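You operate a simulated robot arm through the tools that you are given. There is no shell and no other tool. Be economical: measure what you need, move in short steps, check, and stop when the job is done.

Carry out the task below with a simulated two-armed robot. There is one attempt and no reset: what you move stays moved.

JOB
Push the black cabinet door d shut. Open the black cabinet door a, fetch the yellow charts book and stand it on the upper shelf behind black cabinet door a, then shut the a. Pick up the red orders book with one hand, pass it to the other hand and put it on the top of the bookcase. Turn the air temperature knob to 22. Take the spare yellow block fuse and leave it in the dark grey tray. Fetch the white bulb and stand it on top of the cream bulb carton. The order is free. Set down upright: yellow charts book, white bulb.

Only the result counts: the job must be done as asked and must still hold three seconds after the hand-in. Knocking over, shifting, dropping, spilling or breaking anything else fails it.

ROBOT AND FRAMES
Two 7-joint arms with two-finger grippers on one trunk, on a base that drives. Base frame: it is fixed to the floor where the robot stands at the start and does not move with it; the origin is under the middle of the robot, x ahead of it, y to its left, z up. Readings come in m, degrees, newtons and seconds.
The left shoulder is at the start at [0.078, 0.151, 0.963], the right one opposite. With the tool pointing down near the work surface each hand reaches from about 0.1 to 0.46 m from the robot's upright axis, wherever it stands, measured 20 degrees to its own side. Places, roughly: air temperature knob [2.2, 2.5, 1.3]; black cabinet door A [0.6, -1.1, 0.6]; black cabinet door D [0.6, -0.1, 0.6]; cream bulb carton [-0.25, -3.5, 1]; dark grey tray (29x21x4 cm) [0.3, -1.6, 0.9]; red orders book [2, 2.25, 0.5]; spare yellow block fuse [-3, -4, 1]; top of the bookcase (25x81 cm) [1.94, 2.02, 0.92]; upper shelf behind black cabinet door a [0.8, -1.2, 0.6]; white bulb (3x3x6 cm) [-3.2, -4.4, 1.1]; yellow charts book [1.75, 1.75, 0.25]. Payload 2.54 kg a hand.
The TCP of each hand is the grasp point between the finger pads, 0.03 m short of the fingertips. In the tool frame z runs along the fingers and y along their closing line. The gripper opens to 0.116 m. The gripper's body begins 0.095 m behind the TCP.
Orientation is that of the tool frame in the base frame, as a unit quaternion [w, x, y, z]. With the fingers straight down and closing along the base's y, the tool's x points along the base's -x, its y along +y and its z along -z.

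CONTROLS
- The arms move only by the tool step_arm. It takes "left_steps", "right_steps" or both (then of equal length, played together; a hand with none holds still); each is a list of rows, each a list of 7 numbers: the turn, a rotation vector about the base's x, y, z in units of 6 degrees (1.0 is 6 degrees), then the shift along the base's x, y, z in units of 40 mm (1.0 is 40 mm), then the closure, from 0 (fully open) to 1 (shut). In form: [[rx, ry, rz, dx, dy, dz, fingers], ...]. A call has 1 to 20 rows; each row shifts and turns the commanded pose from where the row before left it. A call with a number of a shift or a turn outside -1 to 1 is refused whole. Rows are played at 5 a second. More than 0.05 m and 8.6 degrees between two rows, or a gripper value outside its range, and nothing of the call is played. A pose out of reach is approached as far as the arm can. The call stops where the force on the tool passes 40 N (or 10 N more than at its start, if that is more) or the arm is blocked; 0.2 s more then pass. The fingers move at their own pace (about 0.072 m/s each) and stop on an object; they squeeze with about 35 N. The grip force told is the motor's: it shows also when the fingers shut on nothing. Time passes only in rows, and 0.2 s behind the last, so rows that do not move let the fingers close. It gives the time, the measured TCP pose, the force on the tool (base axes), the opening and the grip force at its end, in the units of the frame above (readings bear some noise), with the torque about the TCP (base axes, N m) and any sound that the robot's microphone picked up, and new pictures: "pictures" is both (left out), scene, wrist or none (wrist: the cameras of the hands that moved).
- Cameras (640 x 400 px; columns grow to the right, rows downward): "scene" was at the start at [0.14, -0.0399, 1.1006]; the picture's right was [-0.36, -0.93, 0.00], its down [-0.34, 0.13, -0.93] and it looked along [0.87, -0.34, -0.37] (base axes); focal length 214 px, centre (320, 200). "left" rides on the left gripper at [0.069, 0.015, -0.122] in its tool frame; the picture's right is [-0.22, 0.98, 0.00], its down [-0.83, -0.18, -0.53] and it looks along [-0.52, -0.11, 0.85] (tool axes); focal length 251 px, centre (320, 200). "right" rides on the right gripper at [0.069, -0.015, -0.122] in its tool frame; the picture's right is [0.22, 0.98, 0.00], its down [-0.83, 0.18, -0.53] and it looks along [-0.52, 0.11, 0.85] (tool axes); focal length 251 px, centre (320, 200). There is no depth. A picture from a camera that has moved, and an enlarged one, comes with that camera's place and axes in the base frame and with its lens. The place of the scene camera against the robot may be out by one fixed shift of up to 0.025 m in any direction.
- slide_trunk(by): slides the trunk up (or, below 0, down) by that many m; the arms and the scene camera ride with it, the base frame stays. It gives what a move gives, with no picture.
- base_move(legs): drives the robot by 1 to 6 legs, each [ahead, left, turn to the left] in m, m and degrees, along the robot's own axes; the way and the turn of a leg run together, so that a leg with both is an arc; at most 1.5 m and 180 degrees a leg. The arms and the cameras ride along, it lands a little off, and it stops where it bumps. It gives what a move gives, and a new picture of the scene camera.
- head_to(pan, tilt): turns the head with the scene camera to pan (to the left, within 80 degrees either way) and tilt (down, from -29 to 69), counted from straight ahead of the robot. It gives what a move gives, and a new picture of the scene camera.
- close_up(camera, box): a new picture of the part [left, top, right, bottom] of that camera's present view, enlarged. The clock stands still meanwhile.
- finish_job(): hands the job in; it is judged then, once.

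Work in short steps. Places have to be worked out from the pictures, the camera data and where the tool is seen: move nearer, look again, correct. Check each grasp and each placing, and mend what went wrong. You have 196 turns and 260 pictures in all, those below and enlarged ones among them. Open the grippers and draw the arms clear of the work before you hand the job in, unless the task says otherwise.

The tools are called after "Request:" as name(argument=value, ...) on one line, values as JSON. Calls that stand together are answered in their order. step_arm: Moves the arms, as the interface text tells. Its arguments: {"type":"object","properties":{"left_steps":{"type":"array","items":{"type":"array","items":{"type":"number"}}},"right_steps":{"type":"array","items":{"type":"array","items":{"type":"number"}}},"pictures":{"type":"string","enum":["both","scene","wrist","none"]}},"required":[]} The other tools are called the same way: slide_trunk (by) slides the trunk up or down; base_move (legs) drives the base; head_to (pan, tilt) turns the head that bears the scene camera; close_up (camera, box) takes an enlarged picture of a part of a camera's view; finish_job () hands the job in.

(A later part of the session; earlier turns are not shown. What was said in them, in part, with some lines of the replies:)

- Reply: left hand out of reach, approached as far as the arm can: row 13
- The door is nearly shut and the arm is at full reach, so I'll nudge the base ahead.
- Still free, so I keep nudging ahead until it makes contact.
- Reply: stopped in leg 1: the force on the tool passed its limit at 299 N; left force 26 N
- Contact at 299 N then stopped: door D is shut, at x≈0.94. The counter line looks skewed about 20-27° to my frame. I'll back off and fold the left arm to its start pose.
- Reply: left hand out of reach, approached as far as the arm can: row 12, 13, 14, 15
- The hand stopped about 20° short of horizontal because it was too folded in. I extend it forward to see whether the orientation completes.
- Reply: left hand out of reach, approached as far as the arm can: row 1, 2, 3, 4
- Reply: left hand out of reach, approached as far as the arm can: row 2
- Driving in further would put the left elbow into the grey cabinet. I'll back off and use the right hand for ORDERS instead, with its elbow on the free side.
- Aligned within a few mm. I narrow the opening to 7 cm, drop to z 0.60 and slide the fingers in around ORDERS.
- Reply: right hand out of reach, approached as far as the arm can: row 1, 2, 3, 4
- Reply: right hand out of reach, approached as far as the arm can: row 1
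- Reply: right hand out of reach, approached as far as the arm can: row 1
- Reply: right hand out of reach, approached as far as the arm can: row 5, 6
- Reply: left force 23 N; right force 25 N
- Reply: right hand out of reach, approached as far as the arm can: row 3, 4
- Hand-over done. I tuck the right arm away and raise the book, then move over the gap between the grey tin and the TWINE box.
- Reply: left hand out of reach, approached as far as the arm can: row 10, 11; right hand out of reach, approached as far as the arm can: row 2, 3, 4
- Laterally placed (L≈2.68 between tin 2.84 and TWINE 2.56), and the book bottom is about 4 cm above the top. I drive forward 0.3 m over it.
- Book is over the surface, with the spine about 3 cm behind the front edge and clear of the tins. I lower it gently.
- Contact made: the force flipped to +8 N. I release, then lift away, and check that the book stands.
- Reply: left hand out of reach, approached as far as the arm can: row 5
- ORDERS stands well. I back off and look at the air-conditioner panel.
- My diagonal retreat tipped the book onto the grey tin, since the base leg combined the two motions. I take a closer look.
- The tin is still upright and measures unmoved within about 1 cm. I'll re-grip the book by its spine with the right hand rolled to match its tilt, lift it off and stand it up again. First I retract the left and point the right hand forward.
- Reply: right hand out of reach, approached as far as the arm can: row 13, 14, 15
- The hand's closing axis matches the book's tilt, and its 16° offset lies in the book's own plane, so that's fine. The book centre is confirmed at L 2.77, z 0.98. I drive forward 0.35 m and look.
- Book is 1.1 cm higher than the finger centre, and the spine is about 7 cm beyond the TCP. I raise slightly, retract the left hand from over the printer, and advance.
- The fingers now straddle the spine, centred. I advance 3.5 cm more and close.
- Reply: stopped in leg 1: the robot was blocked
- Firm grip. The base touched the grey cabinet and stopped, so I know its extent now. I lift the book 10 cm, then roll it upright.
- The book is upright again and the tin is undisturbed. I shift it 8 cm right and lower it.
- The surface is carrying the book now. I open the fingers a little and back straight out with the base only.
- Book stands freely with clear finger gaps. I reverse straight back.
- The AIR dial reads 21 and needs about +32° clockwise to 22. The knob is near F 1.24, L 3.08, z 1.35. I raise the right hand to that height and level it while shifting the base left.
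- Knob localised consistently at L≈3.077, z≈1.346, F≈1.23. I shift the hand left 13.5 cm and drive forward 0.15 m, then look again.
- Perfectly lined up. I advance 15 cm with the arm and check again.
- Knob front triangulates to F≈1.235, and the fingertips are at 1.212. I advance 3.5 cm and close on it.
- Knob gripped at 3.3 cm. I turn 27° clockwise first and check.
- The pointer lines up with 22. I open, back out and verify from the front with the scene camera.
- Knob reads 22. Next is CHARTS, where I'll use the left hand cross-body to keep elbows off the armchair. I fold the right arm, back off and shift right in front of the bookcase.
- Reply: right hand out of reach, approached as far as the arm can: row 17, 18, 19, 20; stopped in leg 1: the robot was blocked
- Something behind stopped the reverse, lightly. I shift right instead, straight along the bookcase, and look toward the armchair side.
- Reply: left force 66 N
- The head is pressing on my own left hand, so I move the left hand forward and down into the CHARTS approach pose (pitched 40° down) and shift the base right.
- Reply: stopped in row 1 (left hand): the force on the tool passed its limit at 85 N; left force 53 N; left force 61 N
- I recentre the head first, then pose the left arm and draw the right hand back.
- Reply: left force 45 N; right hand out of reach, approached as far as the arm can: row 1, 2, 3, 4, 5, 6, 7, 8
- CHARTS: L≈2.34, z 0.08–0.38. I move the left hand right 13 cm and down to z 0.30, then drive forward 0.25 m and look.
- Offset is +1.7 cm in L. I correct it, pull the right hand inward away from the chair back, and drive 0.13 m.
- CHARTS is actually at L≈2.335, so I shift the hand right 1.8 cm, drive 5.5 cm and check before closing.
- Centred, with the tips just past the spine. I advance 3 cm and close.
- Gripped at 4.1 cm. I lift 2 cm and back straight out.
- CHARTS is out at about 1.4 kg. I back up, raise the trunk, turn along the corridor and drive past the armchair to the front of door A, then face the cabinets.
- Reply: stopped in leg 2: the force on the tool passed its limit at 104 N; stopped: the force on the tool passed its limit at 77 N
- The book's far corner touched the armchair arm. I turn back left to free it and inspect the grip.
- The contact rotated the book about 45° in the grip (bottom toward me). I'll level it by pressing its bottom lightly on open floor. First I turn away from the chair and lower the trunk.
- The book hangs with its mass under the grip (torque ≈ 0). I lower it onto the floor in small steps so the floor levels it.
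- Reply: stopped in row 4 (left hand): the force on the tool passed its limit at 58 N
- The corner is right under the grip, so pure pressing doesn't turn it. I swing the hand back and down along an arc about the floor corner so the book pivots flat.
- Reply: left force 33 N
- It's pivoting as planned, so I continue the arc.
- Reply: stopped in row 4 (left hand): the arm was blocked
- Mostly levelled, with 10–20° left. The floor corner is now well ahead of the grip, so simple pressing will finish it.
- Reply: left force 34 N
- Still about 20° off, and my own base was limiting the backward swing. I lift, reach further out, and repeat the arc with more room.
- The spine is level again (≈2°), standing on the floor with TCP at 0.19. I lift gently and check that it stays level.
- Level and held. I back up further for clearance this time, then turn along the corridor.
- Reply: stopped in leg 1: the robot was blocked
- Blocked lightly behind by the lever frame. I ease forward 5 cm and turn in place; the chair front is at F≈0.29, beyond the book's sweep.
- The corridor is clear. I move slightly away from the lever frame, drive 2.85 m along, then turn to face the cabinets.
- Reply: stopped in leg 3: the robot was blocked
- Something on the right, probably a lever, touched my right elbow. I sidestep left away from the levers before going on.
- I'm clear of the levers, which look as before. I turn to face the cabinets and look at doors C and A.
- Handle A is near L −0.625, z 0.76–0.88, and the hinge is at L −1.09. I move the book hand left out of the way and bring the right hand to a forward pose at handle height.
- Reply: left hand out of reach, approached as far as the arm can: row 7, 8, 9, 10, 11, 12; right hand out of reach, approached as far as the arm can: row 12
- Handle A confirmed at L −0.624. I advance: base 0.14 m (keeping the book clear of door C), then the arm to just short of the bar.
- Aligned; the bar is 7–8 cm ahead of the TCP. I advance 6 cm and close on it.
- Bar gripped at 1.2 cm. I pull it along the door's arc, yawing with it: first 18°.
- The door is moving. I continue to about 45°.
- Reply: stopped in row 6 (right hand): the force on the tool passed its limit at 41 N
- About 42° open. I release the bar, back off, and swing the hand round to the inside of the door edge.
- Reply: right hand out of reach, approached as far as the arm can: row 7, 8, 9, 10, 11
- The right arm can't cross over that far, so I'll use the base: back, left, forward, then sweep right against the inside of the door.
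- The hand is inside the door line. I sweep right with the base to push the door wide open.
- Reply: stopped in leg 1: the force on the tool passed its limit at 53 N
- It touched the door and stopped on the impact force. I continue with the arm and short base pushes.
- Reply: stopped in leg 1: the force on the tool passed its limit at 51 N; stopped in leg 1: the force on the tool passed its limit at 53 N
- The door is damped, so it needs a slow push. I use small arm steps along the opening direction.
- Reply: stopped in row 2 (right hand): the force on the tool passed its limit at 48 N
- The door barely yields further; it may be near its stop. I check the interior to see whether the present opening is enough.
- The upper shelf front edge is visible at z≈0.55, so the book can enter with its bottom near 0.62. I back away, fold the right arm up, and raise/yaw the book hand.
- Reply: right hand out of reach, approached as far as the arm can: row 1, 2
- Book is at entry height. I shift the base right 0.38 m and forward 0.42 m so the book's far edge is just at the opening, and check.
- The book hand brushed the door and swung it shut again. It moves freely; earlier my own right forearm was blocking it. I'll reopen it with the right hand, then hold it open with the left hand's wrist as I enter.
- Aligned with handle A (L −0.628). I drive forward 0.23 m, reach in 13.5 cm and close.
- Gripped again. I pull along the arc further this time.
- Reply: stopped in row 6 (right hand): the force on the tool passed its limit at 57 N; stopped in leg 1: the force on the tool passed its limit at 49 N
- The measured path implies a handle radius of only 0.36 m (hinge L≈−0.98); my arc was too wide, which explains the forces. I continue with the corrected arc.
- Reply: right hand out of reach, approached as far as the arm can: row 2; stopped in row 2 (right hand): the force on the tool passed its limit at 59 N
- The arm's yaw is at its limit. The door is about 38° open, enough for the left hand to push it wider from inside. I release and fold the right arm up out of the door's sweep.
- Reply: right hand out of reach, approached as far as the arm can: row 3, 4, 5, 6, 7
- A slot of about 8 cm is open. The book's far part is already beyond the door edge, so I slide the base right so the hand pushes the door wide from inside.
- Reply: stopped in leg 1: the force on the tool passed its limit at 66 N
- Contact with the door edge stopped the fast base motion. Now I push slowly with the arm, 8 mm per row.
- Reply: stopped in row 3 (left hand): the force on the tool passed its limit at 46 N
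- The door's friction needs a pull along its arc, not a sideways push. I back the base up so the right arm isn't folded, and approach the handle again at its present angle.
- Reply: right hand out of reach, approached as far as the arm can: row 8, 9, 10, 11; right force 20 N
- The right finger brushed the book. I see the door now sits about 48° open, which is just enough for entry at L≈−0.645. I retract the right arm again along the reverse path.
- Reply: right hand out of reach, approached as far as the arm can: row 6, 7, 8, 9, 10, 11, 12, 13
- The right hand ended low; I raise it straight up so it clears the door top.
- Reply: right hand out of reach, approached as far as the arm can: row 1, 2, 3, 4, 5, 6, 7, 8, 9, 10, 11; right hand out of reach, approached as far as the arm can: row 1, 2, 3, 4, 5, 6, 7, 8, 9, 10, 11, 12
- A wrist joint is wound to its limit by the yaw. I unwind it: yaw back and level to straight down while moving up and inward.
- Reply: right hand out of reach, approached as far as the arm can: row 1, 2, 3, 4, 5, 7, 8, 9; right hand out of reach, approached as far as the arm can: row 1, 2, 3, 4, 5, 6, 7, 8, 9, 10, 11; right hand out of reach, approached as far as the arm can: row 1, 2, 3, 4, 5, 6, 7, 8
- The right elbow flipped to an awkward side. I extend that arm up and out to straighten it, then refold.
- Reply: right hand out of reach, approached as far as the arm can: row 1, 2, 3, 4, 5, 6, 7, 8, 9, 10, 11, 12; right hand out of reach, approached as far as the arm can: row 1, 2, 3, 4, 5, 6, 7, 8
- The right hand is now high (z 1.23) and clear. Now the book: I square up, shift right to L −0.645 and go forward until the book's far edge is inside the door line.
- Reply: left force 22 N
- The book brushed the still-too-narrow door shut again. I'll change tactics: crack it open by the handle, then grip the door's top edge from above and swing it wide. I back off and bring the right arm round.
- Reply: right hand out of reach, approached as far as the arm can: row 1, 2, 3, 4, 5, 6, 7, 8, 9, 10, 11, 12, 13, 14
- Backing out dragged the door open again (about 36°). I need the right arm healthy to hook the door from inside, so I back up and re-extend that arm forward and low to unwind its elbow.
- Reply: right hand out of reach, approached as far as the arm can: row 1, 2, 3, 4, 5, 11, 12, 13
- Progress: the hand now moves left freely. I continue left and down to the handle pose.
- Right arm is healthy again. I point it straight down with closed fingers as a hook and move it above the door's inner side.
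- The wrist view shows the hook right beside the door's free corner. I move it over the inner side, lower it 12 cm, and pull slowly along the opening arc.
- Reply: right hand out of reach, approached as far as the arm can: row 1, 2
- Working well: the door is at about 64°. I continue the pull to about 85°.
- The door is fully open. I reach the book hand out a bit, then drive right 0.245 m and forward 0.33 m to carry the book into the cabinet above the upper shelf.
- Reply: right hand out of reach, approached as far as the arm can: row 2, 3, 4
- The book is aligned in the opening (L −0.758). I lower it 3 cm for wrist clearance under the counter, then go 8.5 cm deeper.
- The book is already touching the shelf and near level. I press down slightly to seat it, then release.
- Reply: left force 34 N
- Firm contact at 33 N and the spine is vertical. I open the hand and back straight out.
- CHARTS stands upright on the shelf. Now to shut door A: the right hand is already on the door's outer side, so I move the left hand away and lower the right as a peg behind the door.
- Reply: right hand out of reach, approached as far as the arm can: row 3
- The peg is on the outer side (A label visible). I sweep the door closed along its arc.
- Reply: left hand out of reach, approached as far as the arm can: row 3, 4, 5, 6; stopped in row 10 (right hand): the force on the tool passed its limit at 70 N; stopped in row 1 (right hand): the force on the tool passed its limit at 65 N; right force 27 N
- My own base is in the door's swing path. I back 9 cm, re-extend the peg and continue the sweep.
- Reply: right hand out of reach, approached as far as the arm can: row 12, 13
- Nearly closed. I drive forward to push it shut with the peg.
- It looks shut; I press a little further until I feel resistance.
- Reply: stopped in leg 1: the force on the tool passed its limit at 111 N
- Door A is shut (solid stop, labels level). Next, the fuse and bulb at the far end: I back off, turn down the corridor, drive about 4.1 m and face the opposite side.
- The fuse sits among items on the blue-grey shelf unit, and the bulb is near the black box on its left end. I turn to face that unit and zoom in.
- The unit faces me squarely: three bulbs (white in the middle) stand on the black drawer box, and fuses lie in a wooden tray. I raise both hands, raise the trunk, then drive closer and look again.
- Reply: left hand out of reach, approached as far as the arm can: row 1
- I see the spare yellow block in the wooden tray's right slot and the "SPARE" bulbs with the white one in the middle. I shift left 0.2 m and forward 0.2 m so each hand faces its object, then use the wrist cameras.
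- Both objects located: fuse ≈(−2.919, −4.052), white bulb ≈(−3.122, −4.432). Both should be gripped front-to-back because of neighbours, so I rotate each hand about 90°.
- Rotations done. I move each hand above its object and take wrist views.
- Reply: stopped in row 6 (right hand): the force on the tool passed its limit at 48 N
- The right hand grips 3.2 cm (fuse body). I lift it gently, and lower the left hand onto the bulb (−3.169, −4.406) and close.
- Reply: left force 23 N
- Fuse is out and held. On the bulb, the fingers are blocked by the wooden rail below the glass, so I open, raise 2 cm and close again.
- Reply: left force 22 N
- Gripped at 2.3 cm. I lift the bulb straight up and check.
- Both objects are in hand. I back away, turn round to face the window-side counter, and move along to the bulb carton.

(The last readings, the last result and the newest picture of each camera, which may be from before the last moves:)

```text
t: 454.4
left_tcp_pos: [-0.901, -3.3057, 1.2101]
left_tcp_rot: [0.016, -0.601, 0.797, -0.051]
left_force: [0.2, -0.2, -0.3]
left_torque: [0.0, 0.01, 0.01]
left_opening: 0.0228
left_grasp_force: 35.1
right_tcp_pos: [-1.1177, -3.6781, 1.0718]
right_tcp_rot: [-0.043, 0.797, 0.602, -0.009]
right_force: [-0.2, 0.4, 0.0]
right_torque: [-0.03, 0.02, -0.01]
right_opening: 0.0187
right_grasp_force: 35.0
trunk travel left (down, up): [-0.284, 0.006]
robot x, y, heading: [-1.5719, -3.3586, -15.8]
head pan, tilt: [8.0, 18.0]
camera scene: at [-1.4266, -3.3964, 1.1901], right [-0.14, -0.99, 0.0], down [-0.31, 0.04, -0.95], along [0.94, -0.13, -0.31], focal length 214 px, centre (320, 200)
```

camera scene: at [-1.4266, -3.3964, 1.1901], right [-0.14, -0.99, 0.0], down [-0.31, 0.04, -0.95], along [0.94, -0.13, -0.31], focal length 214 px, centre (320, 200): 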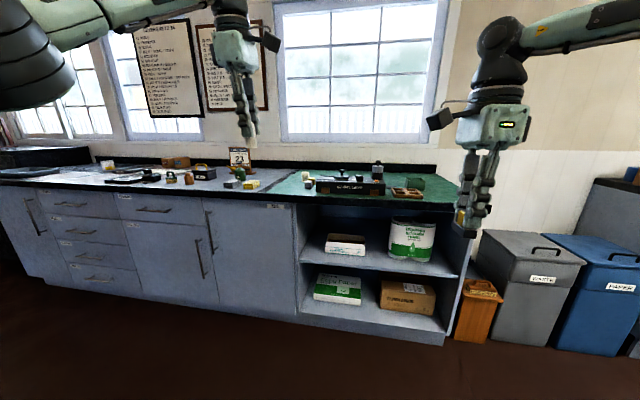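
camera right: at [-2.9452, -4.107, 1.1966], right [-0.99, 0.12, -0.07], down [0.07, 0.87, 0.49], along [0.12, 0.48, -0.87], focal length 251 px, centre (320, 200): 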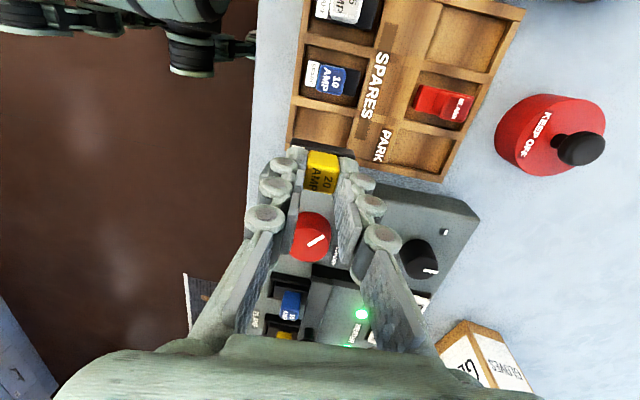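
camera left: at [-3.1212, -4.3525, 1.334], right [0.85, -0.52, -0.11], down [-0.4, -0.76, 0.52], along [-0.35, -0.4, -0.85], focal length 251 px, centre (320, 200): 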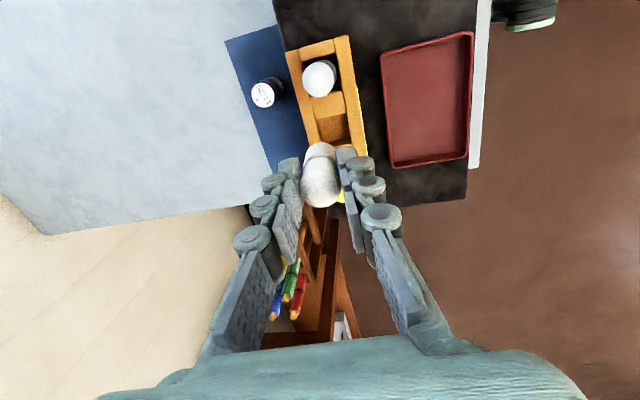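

Request:
close_up(camera="scene", box=[210, 140, 450, 220])

```text
2.67 times, centred on (330, 180) of scene
camera zoom: at [-1.4266, -3.3964, 1.1901], right [-0.14, -0.99, 0.0], down [-0.31, 0.04, -0.95], along [0.94, -0.13, -0.31], focal length 572 px, centre (293, 253)
```

zoom: 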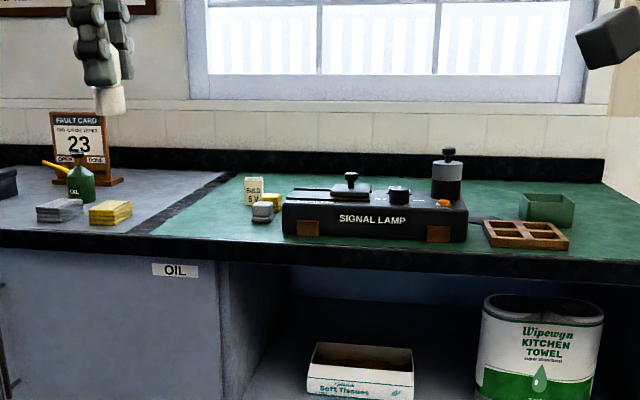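

The cream "BULB 6V" carton stands beside a yellow and a grey box. I raise the right hand for clearance, square up, and drive in with the left hand lined up on the carton.

Request:
step_arm(right_steps=[[0, 0, 0, 0, 0, 0.8, 1], [0, 0, 0, 0, 0, 0.8, 1], [0, 0, 0, 0, 0, 0.8, 1], [0, 0, 0, 0, 0, 0.8, 1]], pictures="none")

Request:
base_move(legs=[[0, 0, -3.3], [0, 0.08, 0], [0.55, 0, 0]])

Request:
close_up(camera="left", box=[0, 0, 640, 400])

```text
t: 455.4
left_tcp_pos: [-0.8998, -3.3056, 1.2112]
left_tcp_rot: [0.016, -0.601, 0.797, -0.052]
left_force: [0.5, -0.5, -0.4]
left_torque: [-0.02, -0.07, -0.01]
left_opening: 0.0228
left_grasp_force: 35.1
right_tcp_pos: [-1.1349, -3.6855, 1.1851]
right_tcp_rot: [-0.041, 0.797, 0.602, -0.007]
right_force: [-0.8, 0.2, 0.0]
right_torque: [0.02, -0.01, -0.03]
right_opening: 0.0183
right_grasp_force: 34.6
right hand out of reach, approached as far as the arm can: row 3, 4
trunk travel left (down, up): [-0.284, 0.006]
robot x, y, heading: [-1.5733, -3.3604, -16.1]
head pan, tilt: [8.0, 18.0]
```

```text
t: 460.0
left_tcp_pos: [-0.3491, -3.4602, 1.2086]
left_tcp_rot: [0.013, -0.574, 0.817, -0.051]
left_force: [-0.4, 0.6, -0.7]
left_torque: [-0.04, 0.04, 0.0]
left_opening: 0.0229
left_grasp_force: 34.9
right_tcp_pos: [-0.6086, -3.8225, 1.1826]
right_tcp_rot: [-0.042, 0.816, 0.576, -0.007]
right_force: [0.3, -0.8, 0.5]
right_torque: [-0.02, 0.02, -0.03]
right_opening: 0.0184
right_grasp_force: 35.2
trunk travel left (down, up): [-0.284, 0.006]
robot x, y, heading: [-1.0242, -3.4684, -19.6]
head pan, tilt: [8.0, 18.0]
camera scene: at [-0.8802, -3.5171, 1.1901], right [-0.2, -0.98, 0.0], down [-0.3, 0.06, -0.95], along [0.93, -0.19, -0.31], focal length 214 px, centre (320, 200)
```

scene: 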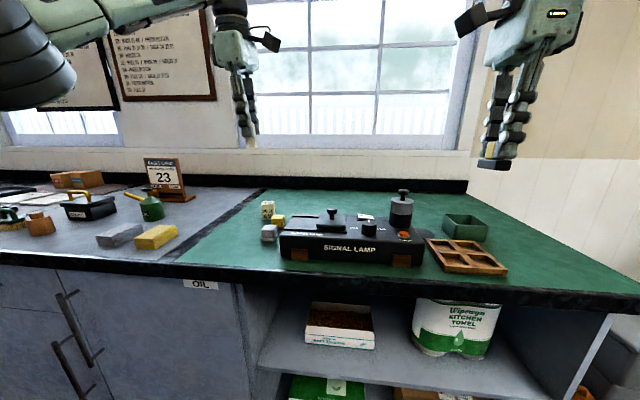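

```text
1.00 times, centred on (320, 200) of left (not enlarged: the box is as wide or as high as the picture)
camera zoom: at [-0.3977, -3.5112, 1.3332], right [-0.84, 0.53, -0.11], down [0.41, 0.75, 0.52], along [0.35, 0.39, -0.85], focal length 251 px, centre (320, 200)
```

zoom: 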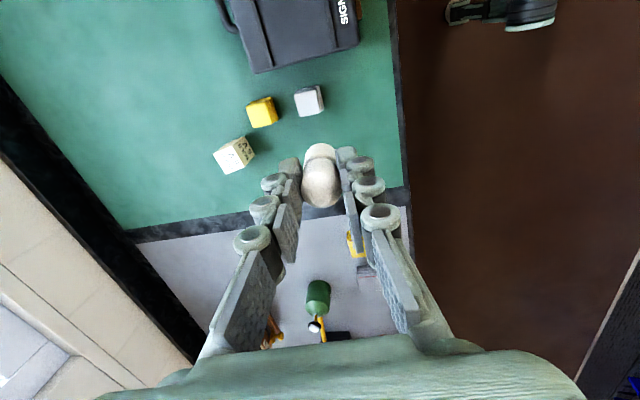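

Carton top is near (−0.147, −3.479, 0.947), deeper than expected. I go in another 8 cm with the base and extend the arm to test the reach.

Request:
base_move(legs=[[0.08, 0.045, 0]])

Request:
step_arm(left_steps=[[0, 0, 0, 0.75, -0.25, -0.6, 1], [0, 0, 0, 0.75, -0.25, -0.6, 1], [0, 0, 0, 0.75, -0.25, -0.6, 1], [0, 0, 0, 0.5, -0.15, 0, 1]], pictures="wrist")

```text
t: 461.1
left_tcp_pos: [-0.2585, -3.4451, 1.2094]
left_tcp_rot: [0.014, -0.576, 0.816, -0.051]
left_force: [1.8, -0.5, -0.2]
left_torque: [-0.01, 0.04, 0.0]
left_opening: 0.0229
left_grasp_force: 35.1
right_tcp_pos: [-0.5177, -3.8093, 1.1833]
right_tcp_rot: [-0.042, 0.816, 0.576, -0.006]
right_force: [0.2, 0.1, -0.1]
right_torque: [-0.01, 0.06, 0.03]
right_opening: 0.0186
right_grasp_force: 35.1
trunk travel left (down, up): [-0.284, 0.006]
robot x, y, heading: [-0.9312, -3.4542, -19.6]
head pan, tilt: [8.0, 18.0]
camera scene: at [-0.7901, -3.502, 1.1901], right [-0.2, -0.98, 0.0], down [-0.3, 0.06, -0.95], along [0.93, -0.19, -0.31], focal length 214 px, centre (320, 200)
```

scene: 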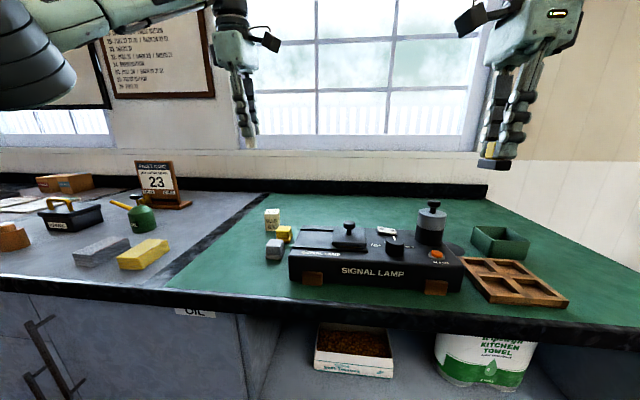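

```text
t: 462.1
left_tcp_pos: [-0.1818, -3.4743, 1.1354]
left_tcp_rot: [0.013, -0.575, 0.816, -0.051]
left_force: [-0.1, -0.8, -0.1]
left_torque: [0.08, 0.07, 0.02]
left_opening: 0.0227
left_grasp_force: 34.9
left hand out of reach, approached as far as the arm can: row 3, 4
right_tcp_pos: [-0.5179, -3.8107, 1.1826]
right_tcp_rot: [-0.043, 0.816, 0.576, -0.005]
right_force: [-0.6, -0.2, -0.7]
right_torque: [0.07, 0.01, -0.03]
right_opening: 0.0187
right_grasp_force: 35.3
trunk travel left (down, up): [-0.284, 0.006]
robot x, y, heading: [-0.9319, -3.4547, -19.4]
head pan, tilt: [8.0, 18.0]
camera left: at [-0.2312, -3.5261, 1.2587], right [-0.84, 0.53, -0.11], down [0.41, 0.75, 0.52], along [0.35, 0.39, -0.85], focal length 251 px, centre (320, 200)
```

left: 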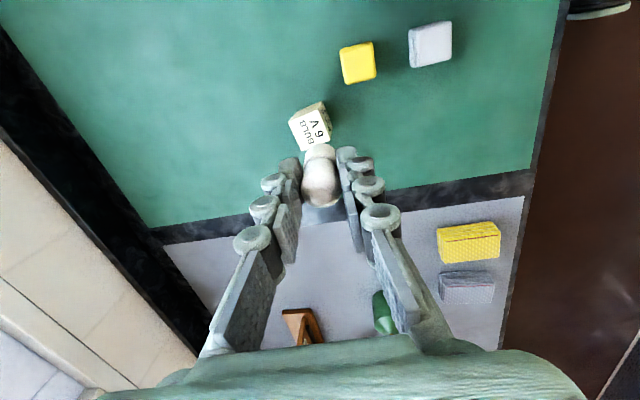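

The wrist view confirms the carton top at (−0.147, −3.476), z≈0.947. I lower 6 cm while reaching the last 3.5 cm.

Request:
step_arm(left_steps=[[0, 0, 0, 0.1, 0, -0.75, 1], [0, 0, 0, 0.4, -0.02, -0.75, 1], [0, 0, 0, 0.4, -0.02, 0, 1], [0, 0, 0, 0, 0, 0, 1]], pictures="none")

```text
t: 463.1
left_tcp_pos: [-0.153, -3.4743, 1.0734]
left_tcp_rot: [0.015, -0.575, 0.816, -0.052]
left_force: [0.8, -0.7, -0.4]
left_torque: [-0.01, 0.01, 0.0]
left_opening: 0.0227
left_grasp_force: 35.5
left hand out of reach, approached as far as the arm can: row 3
right_tcp_pos: [-0.5186, -3.8087, 1.1843]
right_tcp_rot: [-0.043, 0.816, 0.576, -0.006]
right_force: [0.4, -0.2, -0.3]
right_torque: [0.01, 0.0, -0.02]
right_opening: 0.0185
right_grasp_force: 35.3
trunk travel left (down, up): [-0.284, 0.006]
robot x, y, heading: [-0.9335, -3.4549, -19.6]
head pan, tilt: [8.0, 18.0]
```

Reach grows as it lowers. I continue to just above the carton and check with both cameras.

Request:
step_arm(left_steps=[[0, 0, 0, 0.1, -0.03, -0.4, 1], [0, 0, 0, 0.1, -0.03, -0.4, 1], [0, 0, 0, 0, 0, 0, 1]], pictures="both")

Request:
close_up(camera="scene", box=[220, 140, 340, 260])

```text
t: 463.9
left_tcp_pos: [-0.1461, -3.4755, 1.0418]
left_tcp_rot: [0.014, -0.574, 0.817, -0.053]
left_force: [0.3, 0.6, 0.1]
left_torque: [0.01, -0.01, 0.02]
left_opening: 0.0226
left_grasp_force: 35.0
right_tcp_pos: [-0.52, -3.81, 1.1841]
right_tcp_rot: [-0.043, 0.816, 0.576, -0.006]
right_force: [0.0, 0.0, -0.1]
right_torque: [0.0, 0.0, 0.0]
right_opening: 0.0187
right_grasp_force: 35.1
trunk travel left (down, up): [-0.284, 0.006]
robot x, y, heading: [-0.9319, -3.4518, -19.5]
head pan, tilt: [8.0, 18.0]
camera scene: at [-0.7909, -3.5022, 1.1902], right [-0.2, -0.98, 0.0], down [-0.3, 0.06, -0.95], along [0.93, -0.19, -0.31], focal length 214 px, centre (320, 200)
camera left: at [-0.1942, -3.5265, 1.1644], right [-0.84, 0.53, -0.11], down [0.4, 0.75, 0.52], along [0.35, 0.39, -0.85], focal length 251 px, centre (320, 200)
```

scene: 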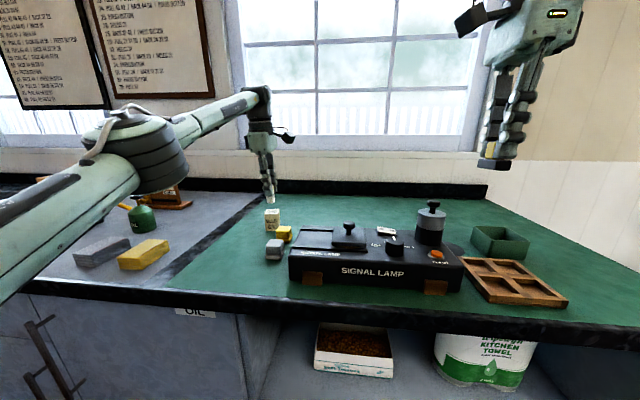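
left: 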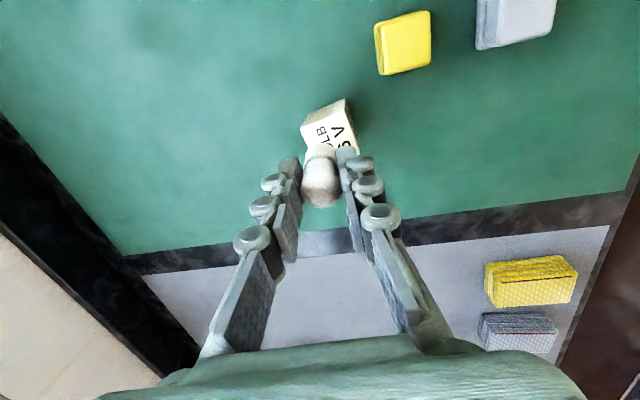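

```text
3.33 times, centred on (280, 200) of scene
camera zoom: at [-0.7909, -3.5022, 1.1902], right [-0.2, -0.98, 0.0], down [-0.3, 0.06, -0.95], along [0.93, -0.19, -0.31], focal length 715 px, centre (453, 200)
```

zoom: 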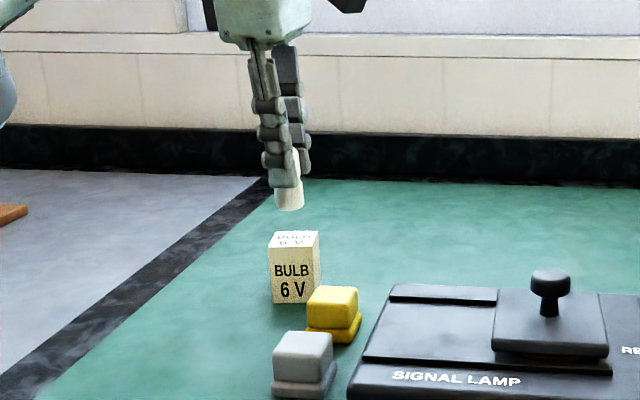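

The bulb hovers about 2–3 cm above the carton, and its base sits about 9 mm too far forward. I correct and lower in small steps.

Request:
step_arm(left_steps=[[0, 0, 0, -0.22, -0.07, 0, 1], [0, 0, 0, 0, 0, -0.2, 1], [0, 0, 0, 0, 0, -0.15, 1], [0, 0, 0, 0, 0, -0.1, 1], [0, 0, 0, 0, 0, 0, 1]], pictures="wrist")

Request:
close_up(camera="scene", box=[235, 150, 315, 240])

```text
t: 465.1
left_tcp_pos: [-0.1534, -3.4792, 1.0237]
left_tcp_rot: [0.014, -0.575, 0.816, -0.052]
left_force: [-0.1, -0.2, -0.7]
left_torque: [0.0, 0.01, -0.04]
left_opening: 0.0229
left_grasp_force: 34.6
right_tcp_pos: [-0.5179, -3.8095, 1.1839]
right_tcp_rot: [-0.042, 0.816, 0.576, -0.007]
right_force: [0.0, 0.1, 0.3]
right_torque: [0.02, 0.01, -0.01]
right_opening: 0.0187
right_grasp_force: 35.4
trunk travel left (down, up): [-0.284, 0.006]
robot x, y, heading: [-0.9291, -3.4527, -19.8]
head pan, tilt: [8.0, 18.0]
camera left: at [-0.203, -3.5297, 1.1467], right [-0.84, 0.53, -0.11], down [0.41, 0.75, 0.52], along [0.35, 0.39, -0.85], focal length 251 px, centre (320, 200)
```

left: 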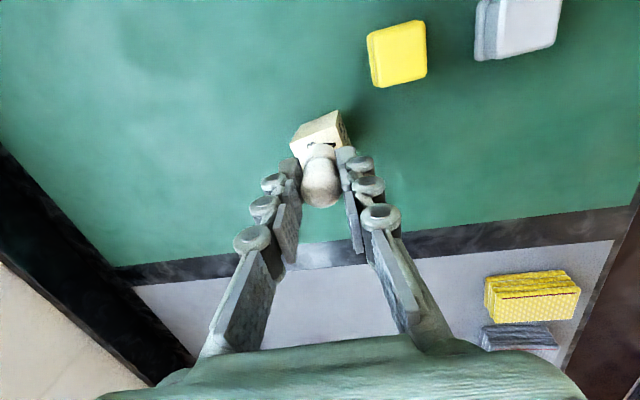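

```text
4.44 times, centred on (275, 195) of scene
camera zoom: at [-0.7908, -3.5021, 1.1902], right [-0.2, -0.98, 0.0], down [-0.3, 0.06, -0.95], along [0.93, -0.19, -0.31], focal length 953 px, centre (520, 222)
```

zoom: 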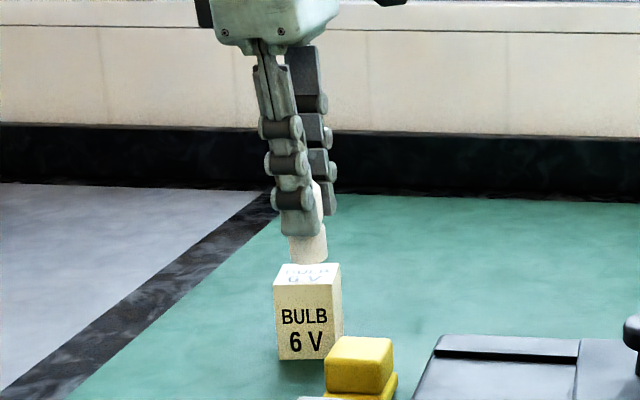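

Well centred now, about 1 cm above. I lower until contact.

Request:
step_arm(left_steps=[[0, 0, 0, -0.05, -0.05, -0.12, 1], [0, 0, 0, 0, 0, -0.08, 1], [0, 0, 0, 0, 0, -0.06, 1], [0, 0, 0, 0, 0, 0, 1]], pictures="none")

```text
t: 466.1
left_tcp_pos: [-0.1552, -3.48, 1.0132]
left_tcp_rot: [0.013, -0.575, 0.816, -0.053]
left_force: [1.0, -0.5, -0.4]
left_torque: [0.01, -0.01, -0.04]
left_opening: 0.0227
left_grasp_force: 35.0
right_tcp_pos: [-0.5182, -3.8102, 1.184]
right_tcp_rot: [-0.043, 0.816, 0.576, -0.006]
right_force: [-0.5, 0.4, -0.3]
right_torque: [0.01, 0.01, 0.0]
right_opening: 0.0185
right_grasp_force: 35.2
trunk travel left (down, up): [-0.284, 0.006]
robot x, y, heading: [-0.9305, -3.4532, -19.6]
head pan, tilt: [8.0, 18.0]
```

Request:
step_arm(left_steps=[[0, 0, 0, 0, 0, -0.06, 1], [0, 0, 0, 0, 0, -0.05, 1], [0, 0, 0, 0, 0, 0, 1]], pictures="none")

Request:
close_up(camera="scene", box=[245, 170, 305, 240])

```text
t: 466.9
left_tcp_pos: [-0.1561, -3.4807, 1.0112]
left_tcp_rot: [0.015, -0.575, 0.816, -0.053]
left_force: [1.1, 0.9, 11.4]
left_torque: [0.11, -0.04, -0.02]
left_opening: 0.0227
left_grasp_force: 35.3
right_tcp_pos: [-0.5189, -3.809, 1.1839]
right_tcp_rot: [-0.042, 0.817, 0.576, -0.005]
right_force: [0.5, -0.4, -0.4]
right_torque: [0.02, 0.0, 0.01]
right_opening: 0.0185
right_grasp_force: 35.0
trunk travel left (down, up): [-0.284, 0.006]
robot x, y, heading: [-0.9329, -3.4537, -19.8]
head pan, tilt: [8.0, 18.0]
```

```text
5.71 times, centred on (275, 205) of scene
camera zoom: at [-0.792, -3.5021, 1.1905], right [-0.2, -0.98, 0.0], down [-0.3, 0.06, -0.95], along [0.93, -0.19, -0.31], focal length 1226 px, centre (577, 171)
```

zoom: 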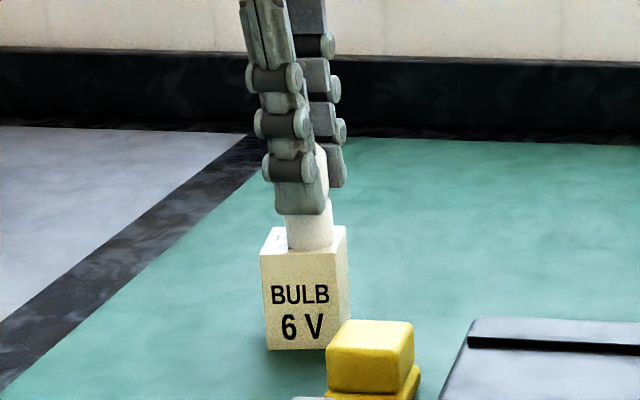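

Contact at 11 N, with the base sitting centred on the carton top. I ease the pressure and open slowly.

Request:
step_arm(left_steps=[[0, 0, 0, 0, 0, 0.03, 0.82], [0, 0, 0, 0, 0, 0, 0.78], [0, 0, 0, 0, 0, 0, 0.74], [0, 0, 0, 0, 0, 0, 0.68], [0, 0, 0, 0, 0, 0, 0.6], [0, 0, 0, 0, 0, 0, 0.55], [0, 0, 0, 0, 0, 0, 0.55]], pictures="none")

Request:
close_up(camera="scene", box=[245, 170, 305, 240])

```text
t: 468.5
left_tcp_pos: [-0.156, -3.4808, 1.009]
left_tcp_rot: [0.014, -0.575, 0.817, -0.051]
left_force: [-0.8, -0.6, -1.3]
left_torque: [0.0, 0.01, 0.04]
left_opening: 0.0521
left_grasp_force: 0.0
right_tcp_pos: [-0.5191, -3.8093, 1.1853]
right_tcp_rot: [-0.043, 0.816, 0.576, -0.006]
right_force: [-0.5, 0.1, -0.3]
right_torque: [0.01, 0.0, 0.0]
right_opening: 0.0186
right_grasp_force: 34.3
trunk travel left (down, up): [-0.284, 0.006]
robot x, y, heading: [-0.9319, -3.4533, -19.7]
head pan, tilt: [8.0, 18.0]
```

```text
5.71 times, centred on (275, 205) of scene
camera zoom: at [-0.7908, -3.5021, 1.1902], right [-0.2, -0.98, 0.0], down [-0.3, 0.06, -0.95], along [0.93, -0.19, -0.31], focal length 1226 px, centre (577, 171)
```

zoom: 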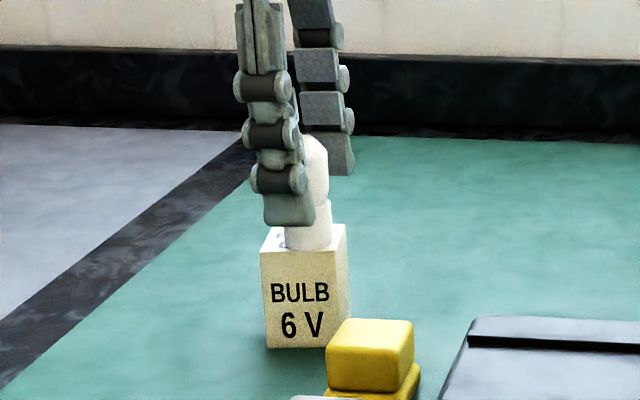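

The bulb stands on its own. I lift straight up 5.5 cm (within reach, clear of its top), then verify before backing away.

Request:
step_arm(left_steps=[[0, 0, 0, 0, 0, 0.25, 0.5], [0, 0, 0, 0, 0, 0.35, 0.5], [0, 0, 0, 0, 0, 0.4, 0.5], [0, 0, 0, 0, 0, 0.35, 0.5]], pictures="none")

Request:
base_move(legs=[[-0.15, 0, 0]])

```text
t: 469.5
left_tcp_pos: [-0.1574, -3.4791, 1.0635]
left_tcp_rot: [0.014, -0.575, 0.817, -0.052]
left_force: [-0.2, -0.6, 1.0]
left_torque: [0.0, -0.01, -0.01]
left_opening: 0.0581
left_grasp_force: 0.0
right_tcp_pos: [-0.5193, -3.8103, 1.1833]
right_tcp_rot: [-0.043, 0.816, 0.576, -0.006]
right_force: [0.4, -0.1, -0.6]
right_torque: [-0.04, 0.04, 0.01]
right_opening: 0.0188
right_grasp_force: 35.4
trunk travel left (down, up): [-0.284, 0.006]
robot x, y, heading: [-0.9322, -3.4528, -19.6]
head pan, tilt: [8.0, 18.0]
```

```text
t: 470.9
left_tcp_pos: [-0.2986, -3.4301, 1.0645]
left_tcp_rot: [0.014, -0.574, 0.817, -0.052]
left_force: [0.0, -0.4, -0.3]
left_torque: [-0.05, -0.01, 0.0]
left_opening: 0.0583
left_grasp_force: 0.1
right_tcp_pos: [-0.6617, -3.7597, 1.1838]
right_tcp_rot: [-0.042, 0.817, 0.575, -0.005]
right_force: [-0.7, -0.1, -0.1]
right_torque: [-0.03, -0.01, 0.04]
right_opening: 0.0189
right_grasp_force: 35.1
trunk travel left (down, up): [-0.284, 0.006]
robot x, y, heading: [-1.0736, -3.4063, -19.4]
head pan, tilt: [8.0, 18.0]
camera scene: at [-0.933, -3.4517, 1.1903], right [-0.2, -0.98, 0.0], down [-0.3, 0.06, -0.95], along [0.93, -0.19, -0.31], focal length 214 px, centre (320, 200)
```

scene: 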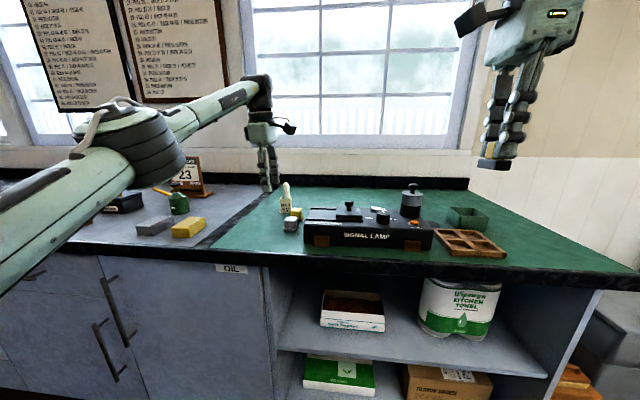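

The bulb is standing on the carton. Now the tray: I back off and slide along the counter about 2.3 m to the left.

Request:
base_move(legs=[[-0.3, 0, 0], [0, 1.2, 0], [0, 1.12, 0], [0.15, 0, 0]])

```text
t: 495.7
left_tcp_pos: [0.3505, -1.2363, 1.0624]
left_tcp_rot: [0.013, -0.571, 0.819, -0.052]
left_force: [0.1, 0.1, -0.2]
left_torque: [0.01, 0.02, 0.0]
left_opening: 0.058
left_grasp_force: 0.0
right_tcp_pos: [-0.016, -1.5641, 1.184]
right_tcp_rot: [-0.043, 0.82, 0.571, -0.005]
right_force: [-0.3, 0.1, -0.2]
right_torque: [0.02, 0.01, 0.02]
right_opening: 0.0187
right_grasp_force: 35.0
trunk travel left (down, up): [-0.284, 0.006]
robot x, y, heading: [-0.4269, -1.2054, -20.4]
head pan, tilt: [8.0, 18.0]
camera scene: at [-0.285, -1.2545, 1.19], right [-0.21, -0.98, 0.0], down [-0.3, 0.07, -0.95], along [0.93, -0.2, -0.31], focal length 214 px, centre (320, 200)
```

scene: 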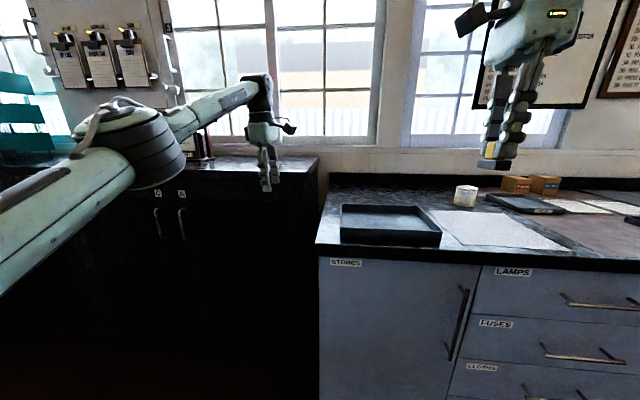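

The dark grey tray is at about (0.22, −1.555). I tuck the left hand, then bring the fuse hand over the tray.

Request:
step_arm(left_steps=[[0, 0, 0, -0.88, 0.31, 0.3, 0.5], [0, 0, 0, -0.88, 0.31, 0.3, 0.5], [0, 0, 0, -0.88, 0.31, 0.3, 0.5], [0, 0, 0, -0.88, 0.31, 0.3, 0.5], [0, 0, 0, -0.88, 0.31, 0.3, 0.5]], pictures="none")

Request:
base_move(legs=[[0, 0.085, 0], [0.2, 0, 0]])

Request:
close_up(camera="right", box=[0, 0, 640, 400])

```text
t: 496.9
left_tcp_pos: [0.1705, -1.171, 1.1251]
left_tcp_rot: [0.013, -0.572, 0.819, -0.052]
left_force: [1.0, -0.3, -0.7]
left_torque: [-0.02, -0.01, -0.01]
left_opening: 0.0577
left_grasp_force: 0.0
right_tcp_pos: [-0.0177, -1.5646, 1.1836]
right_tcp_rot: [-0.042, 0.819, 0.573, -0.005]
right_force: [-0.1, 0.1, 0.2]
right_torque: [-0.05, -0.04, 0.0]
right_opening: 0.0186
right_grasp_force: 35.3
trunk travel left (down, up): [-0.284, 0.006]
robot x, y, heading: [-0.4286, -1.2068, -20.1]
head pan, tilt: [8.0, 18.0]
```

```text
t: 499.6
left_tcp_pos: [0.3891, -1.1635, 1.125]
left_tcp_rot: [0.014, -0.57, 0.82, -0.052]
left_force: [0.2, -0.5, -0.4]
left_torque: [0.02, 0.05, 0.01]
left_opening: 0.0579
left_grasp_force: 0.1
right_tcp_pos: [0.1999, -1.5542, 1.1829]
right_tcp_rot: [-0.043, 0.82, 0.57, -0.006]
right_force: [0.9, -0.5, -0.8]
right_torque: [0.0, 0.01, -0.02]
right_opening: 0.0186
right_grasp_force: 35.3
trunk travel left (down, up): [-0.284, 0.006]
robot x, y, heading: [-0.2109, -1.1911, -20.1]
head pan, tilt: [8.0, 18.0]
camera scene: at [-0.0681, -1.2437, 1.1901], right [-0.21, -0.98, 0.0], down [-0.3, 0.07, -0.95], along [0.93, -0.2, -0.31], focal length 214 px, centre (320, 200)
```

scene: 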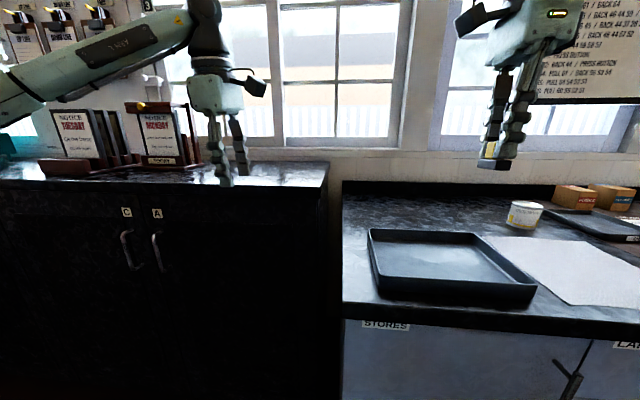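

```text
1.00 times, centred on (320, 200) of right (not enlarged: the box is as wide or as high as the picture)
camera zoom: at [0.2171, -1.4919, 1.3099], right [0.99, -0.14, -0.07], down [-0.09, -0.87, 0.49], along [-0.12, -0.47, -0.87], focal length 251 px, centre (320, 200)
```

zoom: 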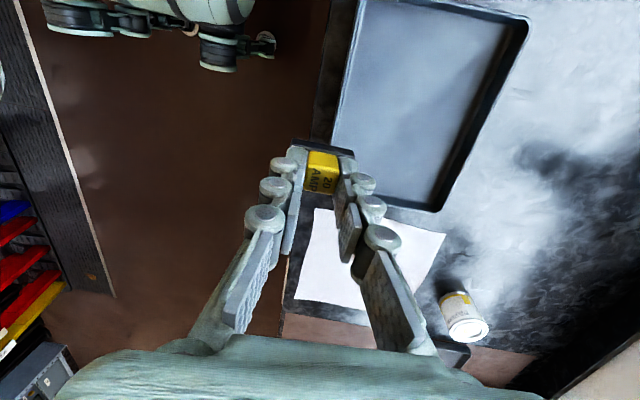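

Tray centre computes to (0.31, −1.588). I reach there with the arm while descending to z 1.06.

Request:
step_arm(right_steps=[[0, 0, 0, 0.69, -0.21, -0.75, 1], [0, 0, 0, 0.69, -0.21, -0.75, 1], [0, 0, 0, 0.69, -0.21, -0.75, 1], [0, 0, 0, 0.69, -0.21, -0.75, 1]], pictures="wrist")

```text
t: 500.6
left_tcp_pos: [0.3892, -1.1637, 1.1253]
left_tcp_rot: [0.014, -0.57, 0.82, -0.052]
left_force: [-0.2, -0.5, -0.6]
left_torque: [-0.02, 0.06, -0.01]
left_opening: 0.0582
left_grasp_force: 0.0
right_tcp_pos: [0.2875, -1.594, 1.0508]
right_tcp_rot: [-0.042, 0.82, 0.571, -0.006]
right_force: [0.2, 0.1, -1.0]
right_torque: [-0.02, 0.02, 0.0]
right_opening: 0.0186
right_grasp_force: 35.4
right hand out of reach, approached as far as the arm can: row 2, 3, 4
trunk travel left (down, up): [-0.284, 0.006]
robot x, y, heading: [-0.213, -1.1919, -20.4]
head pan, tilt: [8.0, 18.0]
camera right: at [0.3048, -1.5323, 1.177], right [0.99, -0.14, -0.06], down [-0.09, -0.87, 0.49], along [-0.12, -0.47, -0.87], focal length 251 px, centre (320, 200)
```

right: 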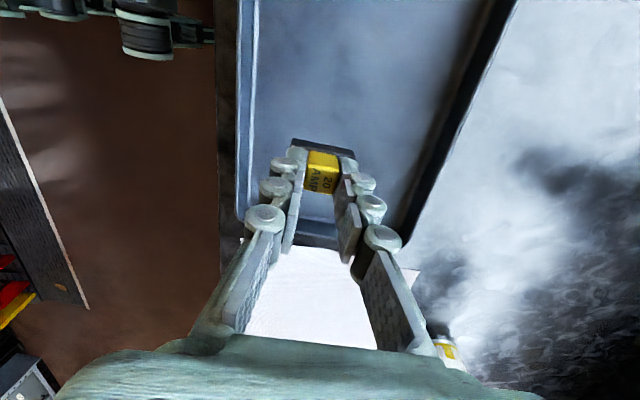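

The fuse is well inside the tray. I lower it gently to the floor of the tray.

Request:
step_arm(right_steps=[[0, 0, 0, 0, 0, -0.5, 1], [0, 0, 0, 0, 0, -0.5, 1], [0, 0, 0, 0, 0, -0.35, 1], [0, 0, 0, 0, 0, -0.2, 1], [0, 0, 0, 0, 0, -0.15, 1], [0, 0, 0, 0, 0, -0.15, 1]], pictures="none")

```text
t: 501.9
left_tcp_pos: [0.3881, -1.1631, 1.1241]
left_tcp_rot: [0.013, -0.57, 0.82, -0.052]
left_force: [0.5, 0.0, 0.2]
left_torque: [0.01, 0.04, 0.01]
left_opening: 0.0577
left_grasp_force: 0.0
right_tcp_pos: [0.284, -1.5943, 0.9781]
right_tcp_rot: [-0.043, 0.82, 0.571, -0.006]
right_force: [-0.7, 1.4, -1.0]
right_torque: [0.01, 0.03, -0.02]
right_opening: 0.0185
right_grasp_force: 35.2
trunk travel left (down, up): [-0.284, 0.006]
robot x, y, heading: [-0.2098, -1.1961, -20.5]
head pan, tilt: [8.0, 18.0]
```

Request:
step_arm(right_steps=[[0, 0, 0, 0, 0, -0.15, 1], [0, 0, 0, 0, 0, -0.15, 1], [0, 0, 0, 0, 0, -0.1, 1], [0, 0, 0, 0, 0, -0.1, 1], [0, 0, 0, 0, 0, -0.1, 1]], pictures="wrist")

```text
t: 503.1
left_tcp_pos: [0.3886, -1.163, 1.1244]
left_tcp_rot: [0.014, -0.57, 0.82, -0.052]
left_force: [0.0, -0.4, -0.2]
left_torque: [0.02, 0.0, 0.0]
left_opening: 0.0579
left_grasp_force: 0.2
right_tcp_pos: [0.2848, -1.5934, 0.9555]
right_tcp_rot: [-0.042, 0.82, 0.571, -0.006]
right_force: [0.1, 0.2, 0.0]
right_torque: [0.02, 0.0, 0.0]
right_opening: 0.0186
right_grasp_force: 35.4
trunk travel left (down, up): [-0.284, 0.006]
robot x, y, heading: [-0.2099, -1.1923, -20.5]
head pan, tilt: [8.0, 18.0]
camera right: at [0.3016, -1.5313, 1.0811], right [0.99, -0.14, -0.07], down [-0.09, -0.87, 0.49], along [-0.12, -0.47, -0.87], focal length 251 px, centre (320, 200)
```

right: 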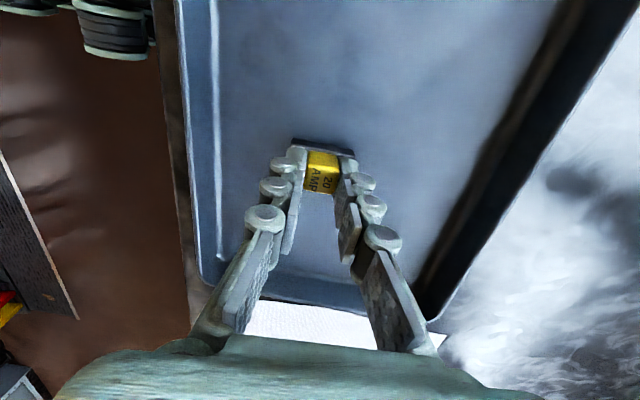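

Request:
step_arm(right_steps=[[0, 0, 0, 0, 0, -0.12, 1], [0, 0, 0, 0, 0, -0.12, 1], [0, 0, 0, 0, 0, -0.12, 1], [0, 0, 0, 0, 0, -0.12, 1]], pictures="none")

```text
t: 504.1
left_tcp_pos: [0.3879, -1.1616, 1.1245]
left_tcp_rot: [0.015, -0.569, 0.82, -0.052]
left_force: [0.3, 0.1, 0.0]
left_torque: [0.01, 0.04, 0.0]
left_opening: 0.0582
left_grasp_force: 0.0
right_tcp_pos: [0.2851, -1.5922, 0.95]
right_tcp_rot: [-0.037, 0.821, 0.57, 0.002]
right_force: [-2.9, 2.0, 19.1]
right_torque: [-0.15, -0.17, -0.02]
right_opening: 0.0191
right_grasp_force: 35.2
trunk travel left (down, up): [-0.284, 0.006]
robot x, y, heading: [-0.2072, -1.1951, -20.1]
head pan, tilt: [8.0, 18.0]
stopped in row 4 (right hand): the force on the tool passed its limit at 46 N (the readings are from after the stop); the commanded pose is now the measured one
```

Contact with the tray floor. I ease up 2 mm, open slowly, then lift away.

Request:
step_arm(right_steps=[[0, 0, 0, 0, 0, 0.05, 0.9], [0, 0, 0, 0, 0, 0, 0.75], [0, 0, 0, 0, 0, 0, 0.6], [0, 0, 0, 0, 0, 0, 0.55], [0, 0, 0, 0, 0, 0.3, 0.55], [0, 0, 0, 0, 0, 0.6, 0.55], [0, 0, 0, -0.2, 0.1, 0.8, 0.55], [0, 0, 0, -0.4, 0.15, 0.8, 0.55]], pictures="wrist")

```text
t: 505.9
left_tcp_pos: [0.3891, -1.1631, 1.1239]
left_tcp_rot: [0.013, -0.57, 0.82, -0.052]
left_force: [0.0, 0.0, 0.3]
left_torque: [0.01, 0.0, 0.0]
left_opening: 0.0579
left_grasp_force: 0.0
right_tcp_pos: [0.2619, -1.5835, 1.0459]
right_tcp_rot: [-0.04, 0.82, 0.571, -0.001]
right_force: [-0.4, -0.2, 0.2]
right_torque: [-0.04, -0.03, 0.02]
right_opening: 0.0523
right_grasp_force: 0.0
trunk travel left (down, up): [-0.284, 0.006]
robot x, y, heading: [-0.2091, -1.1929, -20.3]
head pan, tilt: [8.0, 18.0]
camera right: at [0.2777, -1.5219, 1.1723], right [0.99, -0.14, -0.06], down [-0.09, -0.87, 0.48], along [-0.11, -0.47, -0.87], focal length 251 px, centre (320, 200)
```

right: 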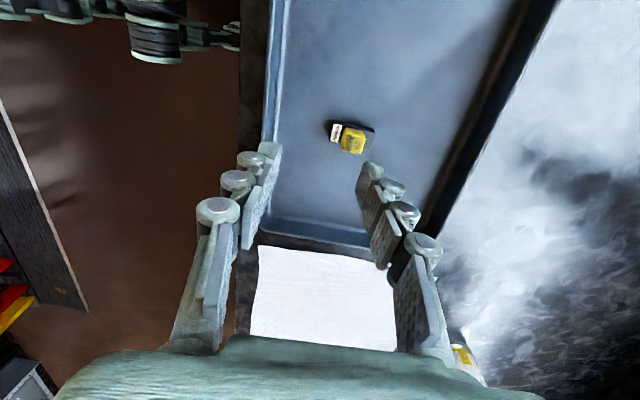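

The fuse lies in the tray and the hand is clear. I back away from the counter and take a last look at the doors.

Request:
step_arm(right_steps=[[0, 0, 0, -0.3, 0.1, 0.8, 0.3], [0, 0, 0, -0.3, 0.1, 0.8, 0]], left_steps=[[0, 0, 0, -0.3, 0.1, 0.2, 0.3], [0, 0, 0, -0.3, 0.1, 0.2, 0]], pictures="none")

Request:
base_move(legs=[[-0.35, 0, 0]])

Request:
head_to(pan=35, tilt=18)

```text
t: 506.4
left_tcp_pos: [0.365, -1.1538, 1.141]
left_tcp_rot: [0.013, -0.57, 0.82, -0.052]
left_force: [-0.5, -0.6, -0.4]
left_torque: [0.04, 0.0, 0.06]
left_opening: 0.1158
left_grasp_force: 0.1
right_tcp_pos: [0.2368, -1.5778, 1.1092]
right_tcp_rot: [-0.039, 0.82, 0.571, -0.002]
right_force: [0.0, 0.1, -0.1]
right_torque: [-0.01, 0.0, 0.04]
right_opening: 0.1156
right_grasp_force: 0.0
trunk travel left (down, up): [-0.284, 0.006]
robot x, y, heading: [-0.2075, -1.1954, -20.4]
head pan, tilt: [8.0, 18.0]
```

```text
t: 508.7
left_tcp_pos: [0.0387, -1.0341, 1.1408]
left_tcp_rot: [0.014, -0.568, 0.821, -0.051]
left_force: [-0.9, 0.3, 0.3]
left_torque: [-0.01, 0.04, 0.03]
left_opening: 0.1162
left_grasp_force: 0.1
right_tcp_pos: [-0.0914, -1.4586, 1.109]
right_tcp_rot: [-0.04, 0.821, 0.57, -0.001]
right_force: [-0.4, 0.6, 0.0]
right_torque: [0.02, -0.01, 0.0]
right_opening: 0.1159
right_grasp_force: 0.0
trunk travel left (down, up): [-0.284, 0.006]
robot x, y, heading: [-0.5353, -1.0698, -20.4]
head pan, tilt: [8.0, 18.0]
camera scene: at [-0.3957, -1.1224, 1.1903], right [-0.22, -0.98, 0.0], down [-0.3, 0.07, -0.95], along [0.93, -0.21, -0.31], focal length 214 px, centre (320, 200)
```

scene: 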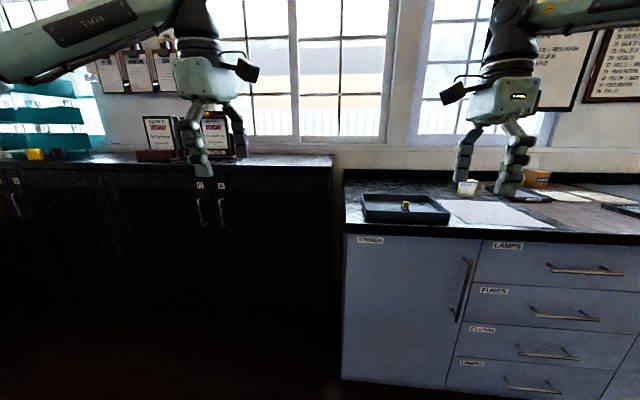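

```text
t: 509.6
left_tcp_pos: [0.0393, -1.0354, 1.1408]
left_tcp_rot: [0.015, -0.568, 0.821, -0.052]
left_force: [-0.4, -0.2, 0.8]
left_torque: [0.0, 0.01, 0.01]
left_opening: 0.1158
left_grasp_force: 0.1
right_tcp_pos: [-0.0906, -1.4583, 1.1093]
right_tcp_rot: [-0.04, 0.821, 0.569, 0.0]
right_force: [-1.3, 0.4, -1.0]
right_torque: [0.05, 0.02, -0.03]
right_opening: 0.1164
right_grasp_force: 0.0
trunk travel left (down, up): [-0.284, 0.006]
robot x, y, heading: [-0.534, -1.0725, -20.4]
head pan, tilt: [35.0, 18.0]
camera scene: at [-0.396, -1.0791, 1.1902], right [0.25, -0.97, 0.0], down [-0.3, -0.08, -0.95], along [0.92, 0.24, -0.31], focal length 214 px, centre (320, 200)
```

scene: 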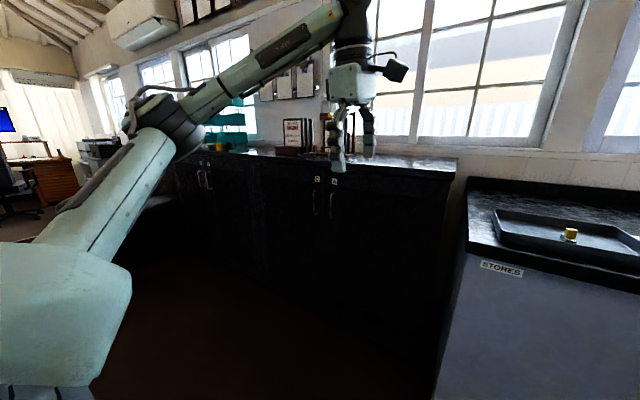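

Doors A, C, D and E are flush, the fuse is in the tray, and both hands are open and clear. I hand the job in.

Request:
finish_job()

```text
The job is handed in.
```

I carried out all six parts and handed the job in; no verdict came back, only that it was handed in.

- **Doors:** door D was pushed shut. Door A was opened, the yellow charts book stood upright on the upper shelf, and door A shut again.
- **Red orders book:** passed from the right hand to the left and placed on the bookcase top. It then tipped onto the grey enamel tin as I backed away, so I picked it up again and stood it upright. The tin stayed upright and measured unmoved to within about 1 cm.
- **Air temperature knob:** turned to 22, confirmed in a close-up from the front.
- **Fuse and bulb:** the spare yellow block fuse is in the dark grey tray, and the white bulb stands upright on the cream bulb carton.

There were other unplanned contacts:
- The charts book touched the armchair's arm.
- The base lightly bumped the grey cabinet and the lever frame, plus something unseen behind it.
- The right arm or elbow probably brushed a signal lever.

I saw nothing displaced afterwards, though I did not check everything.
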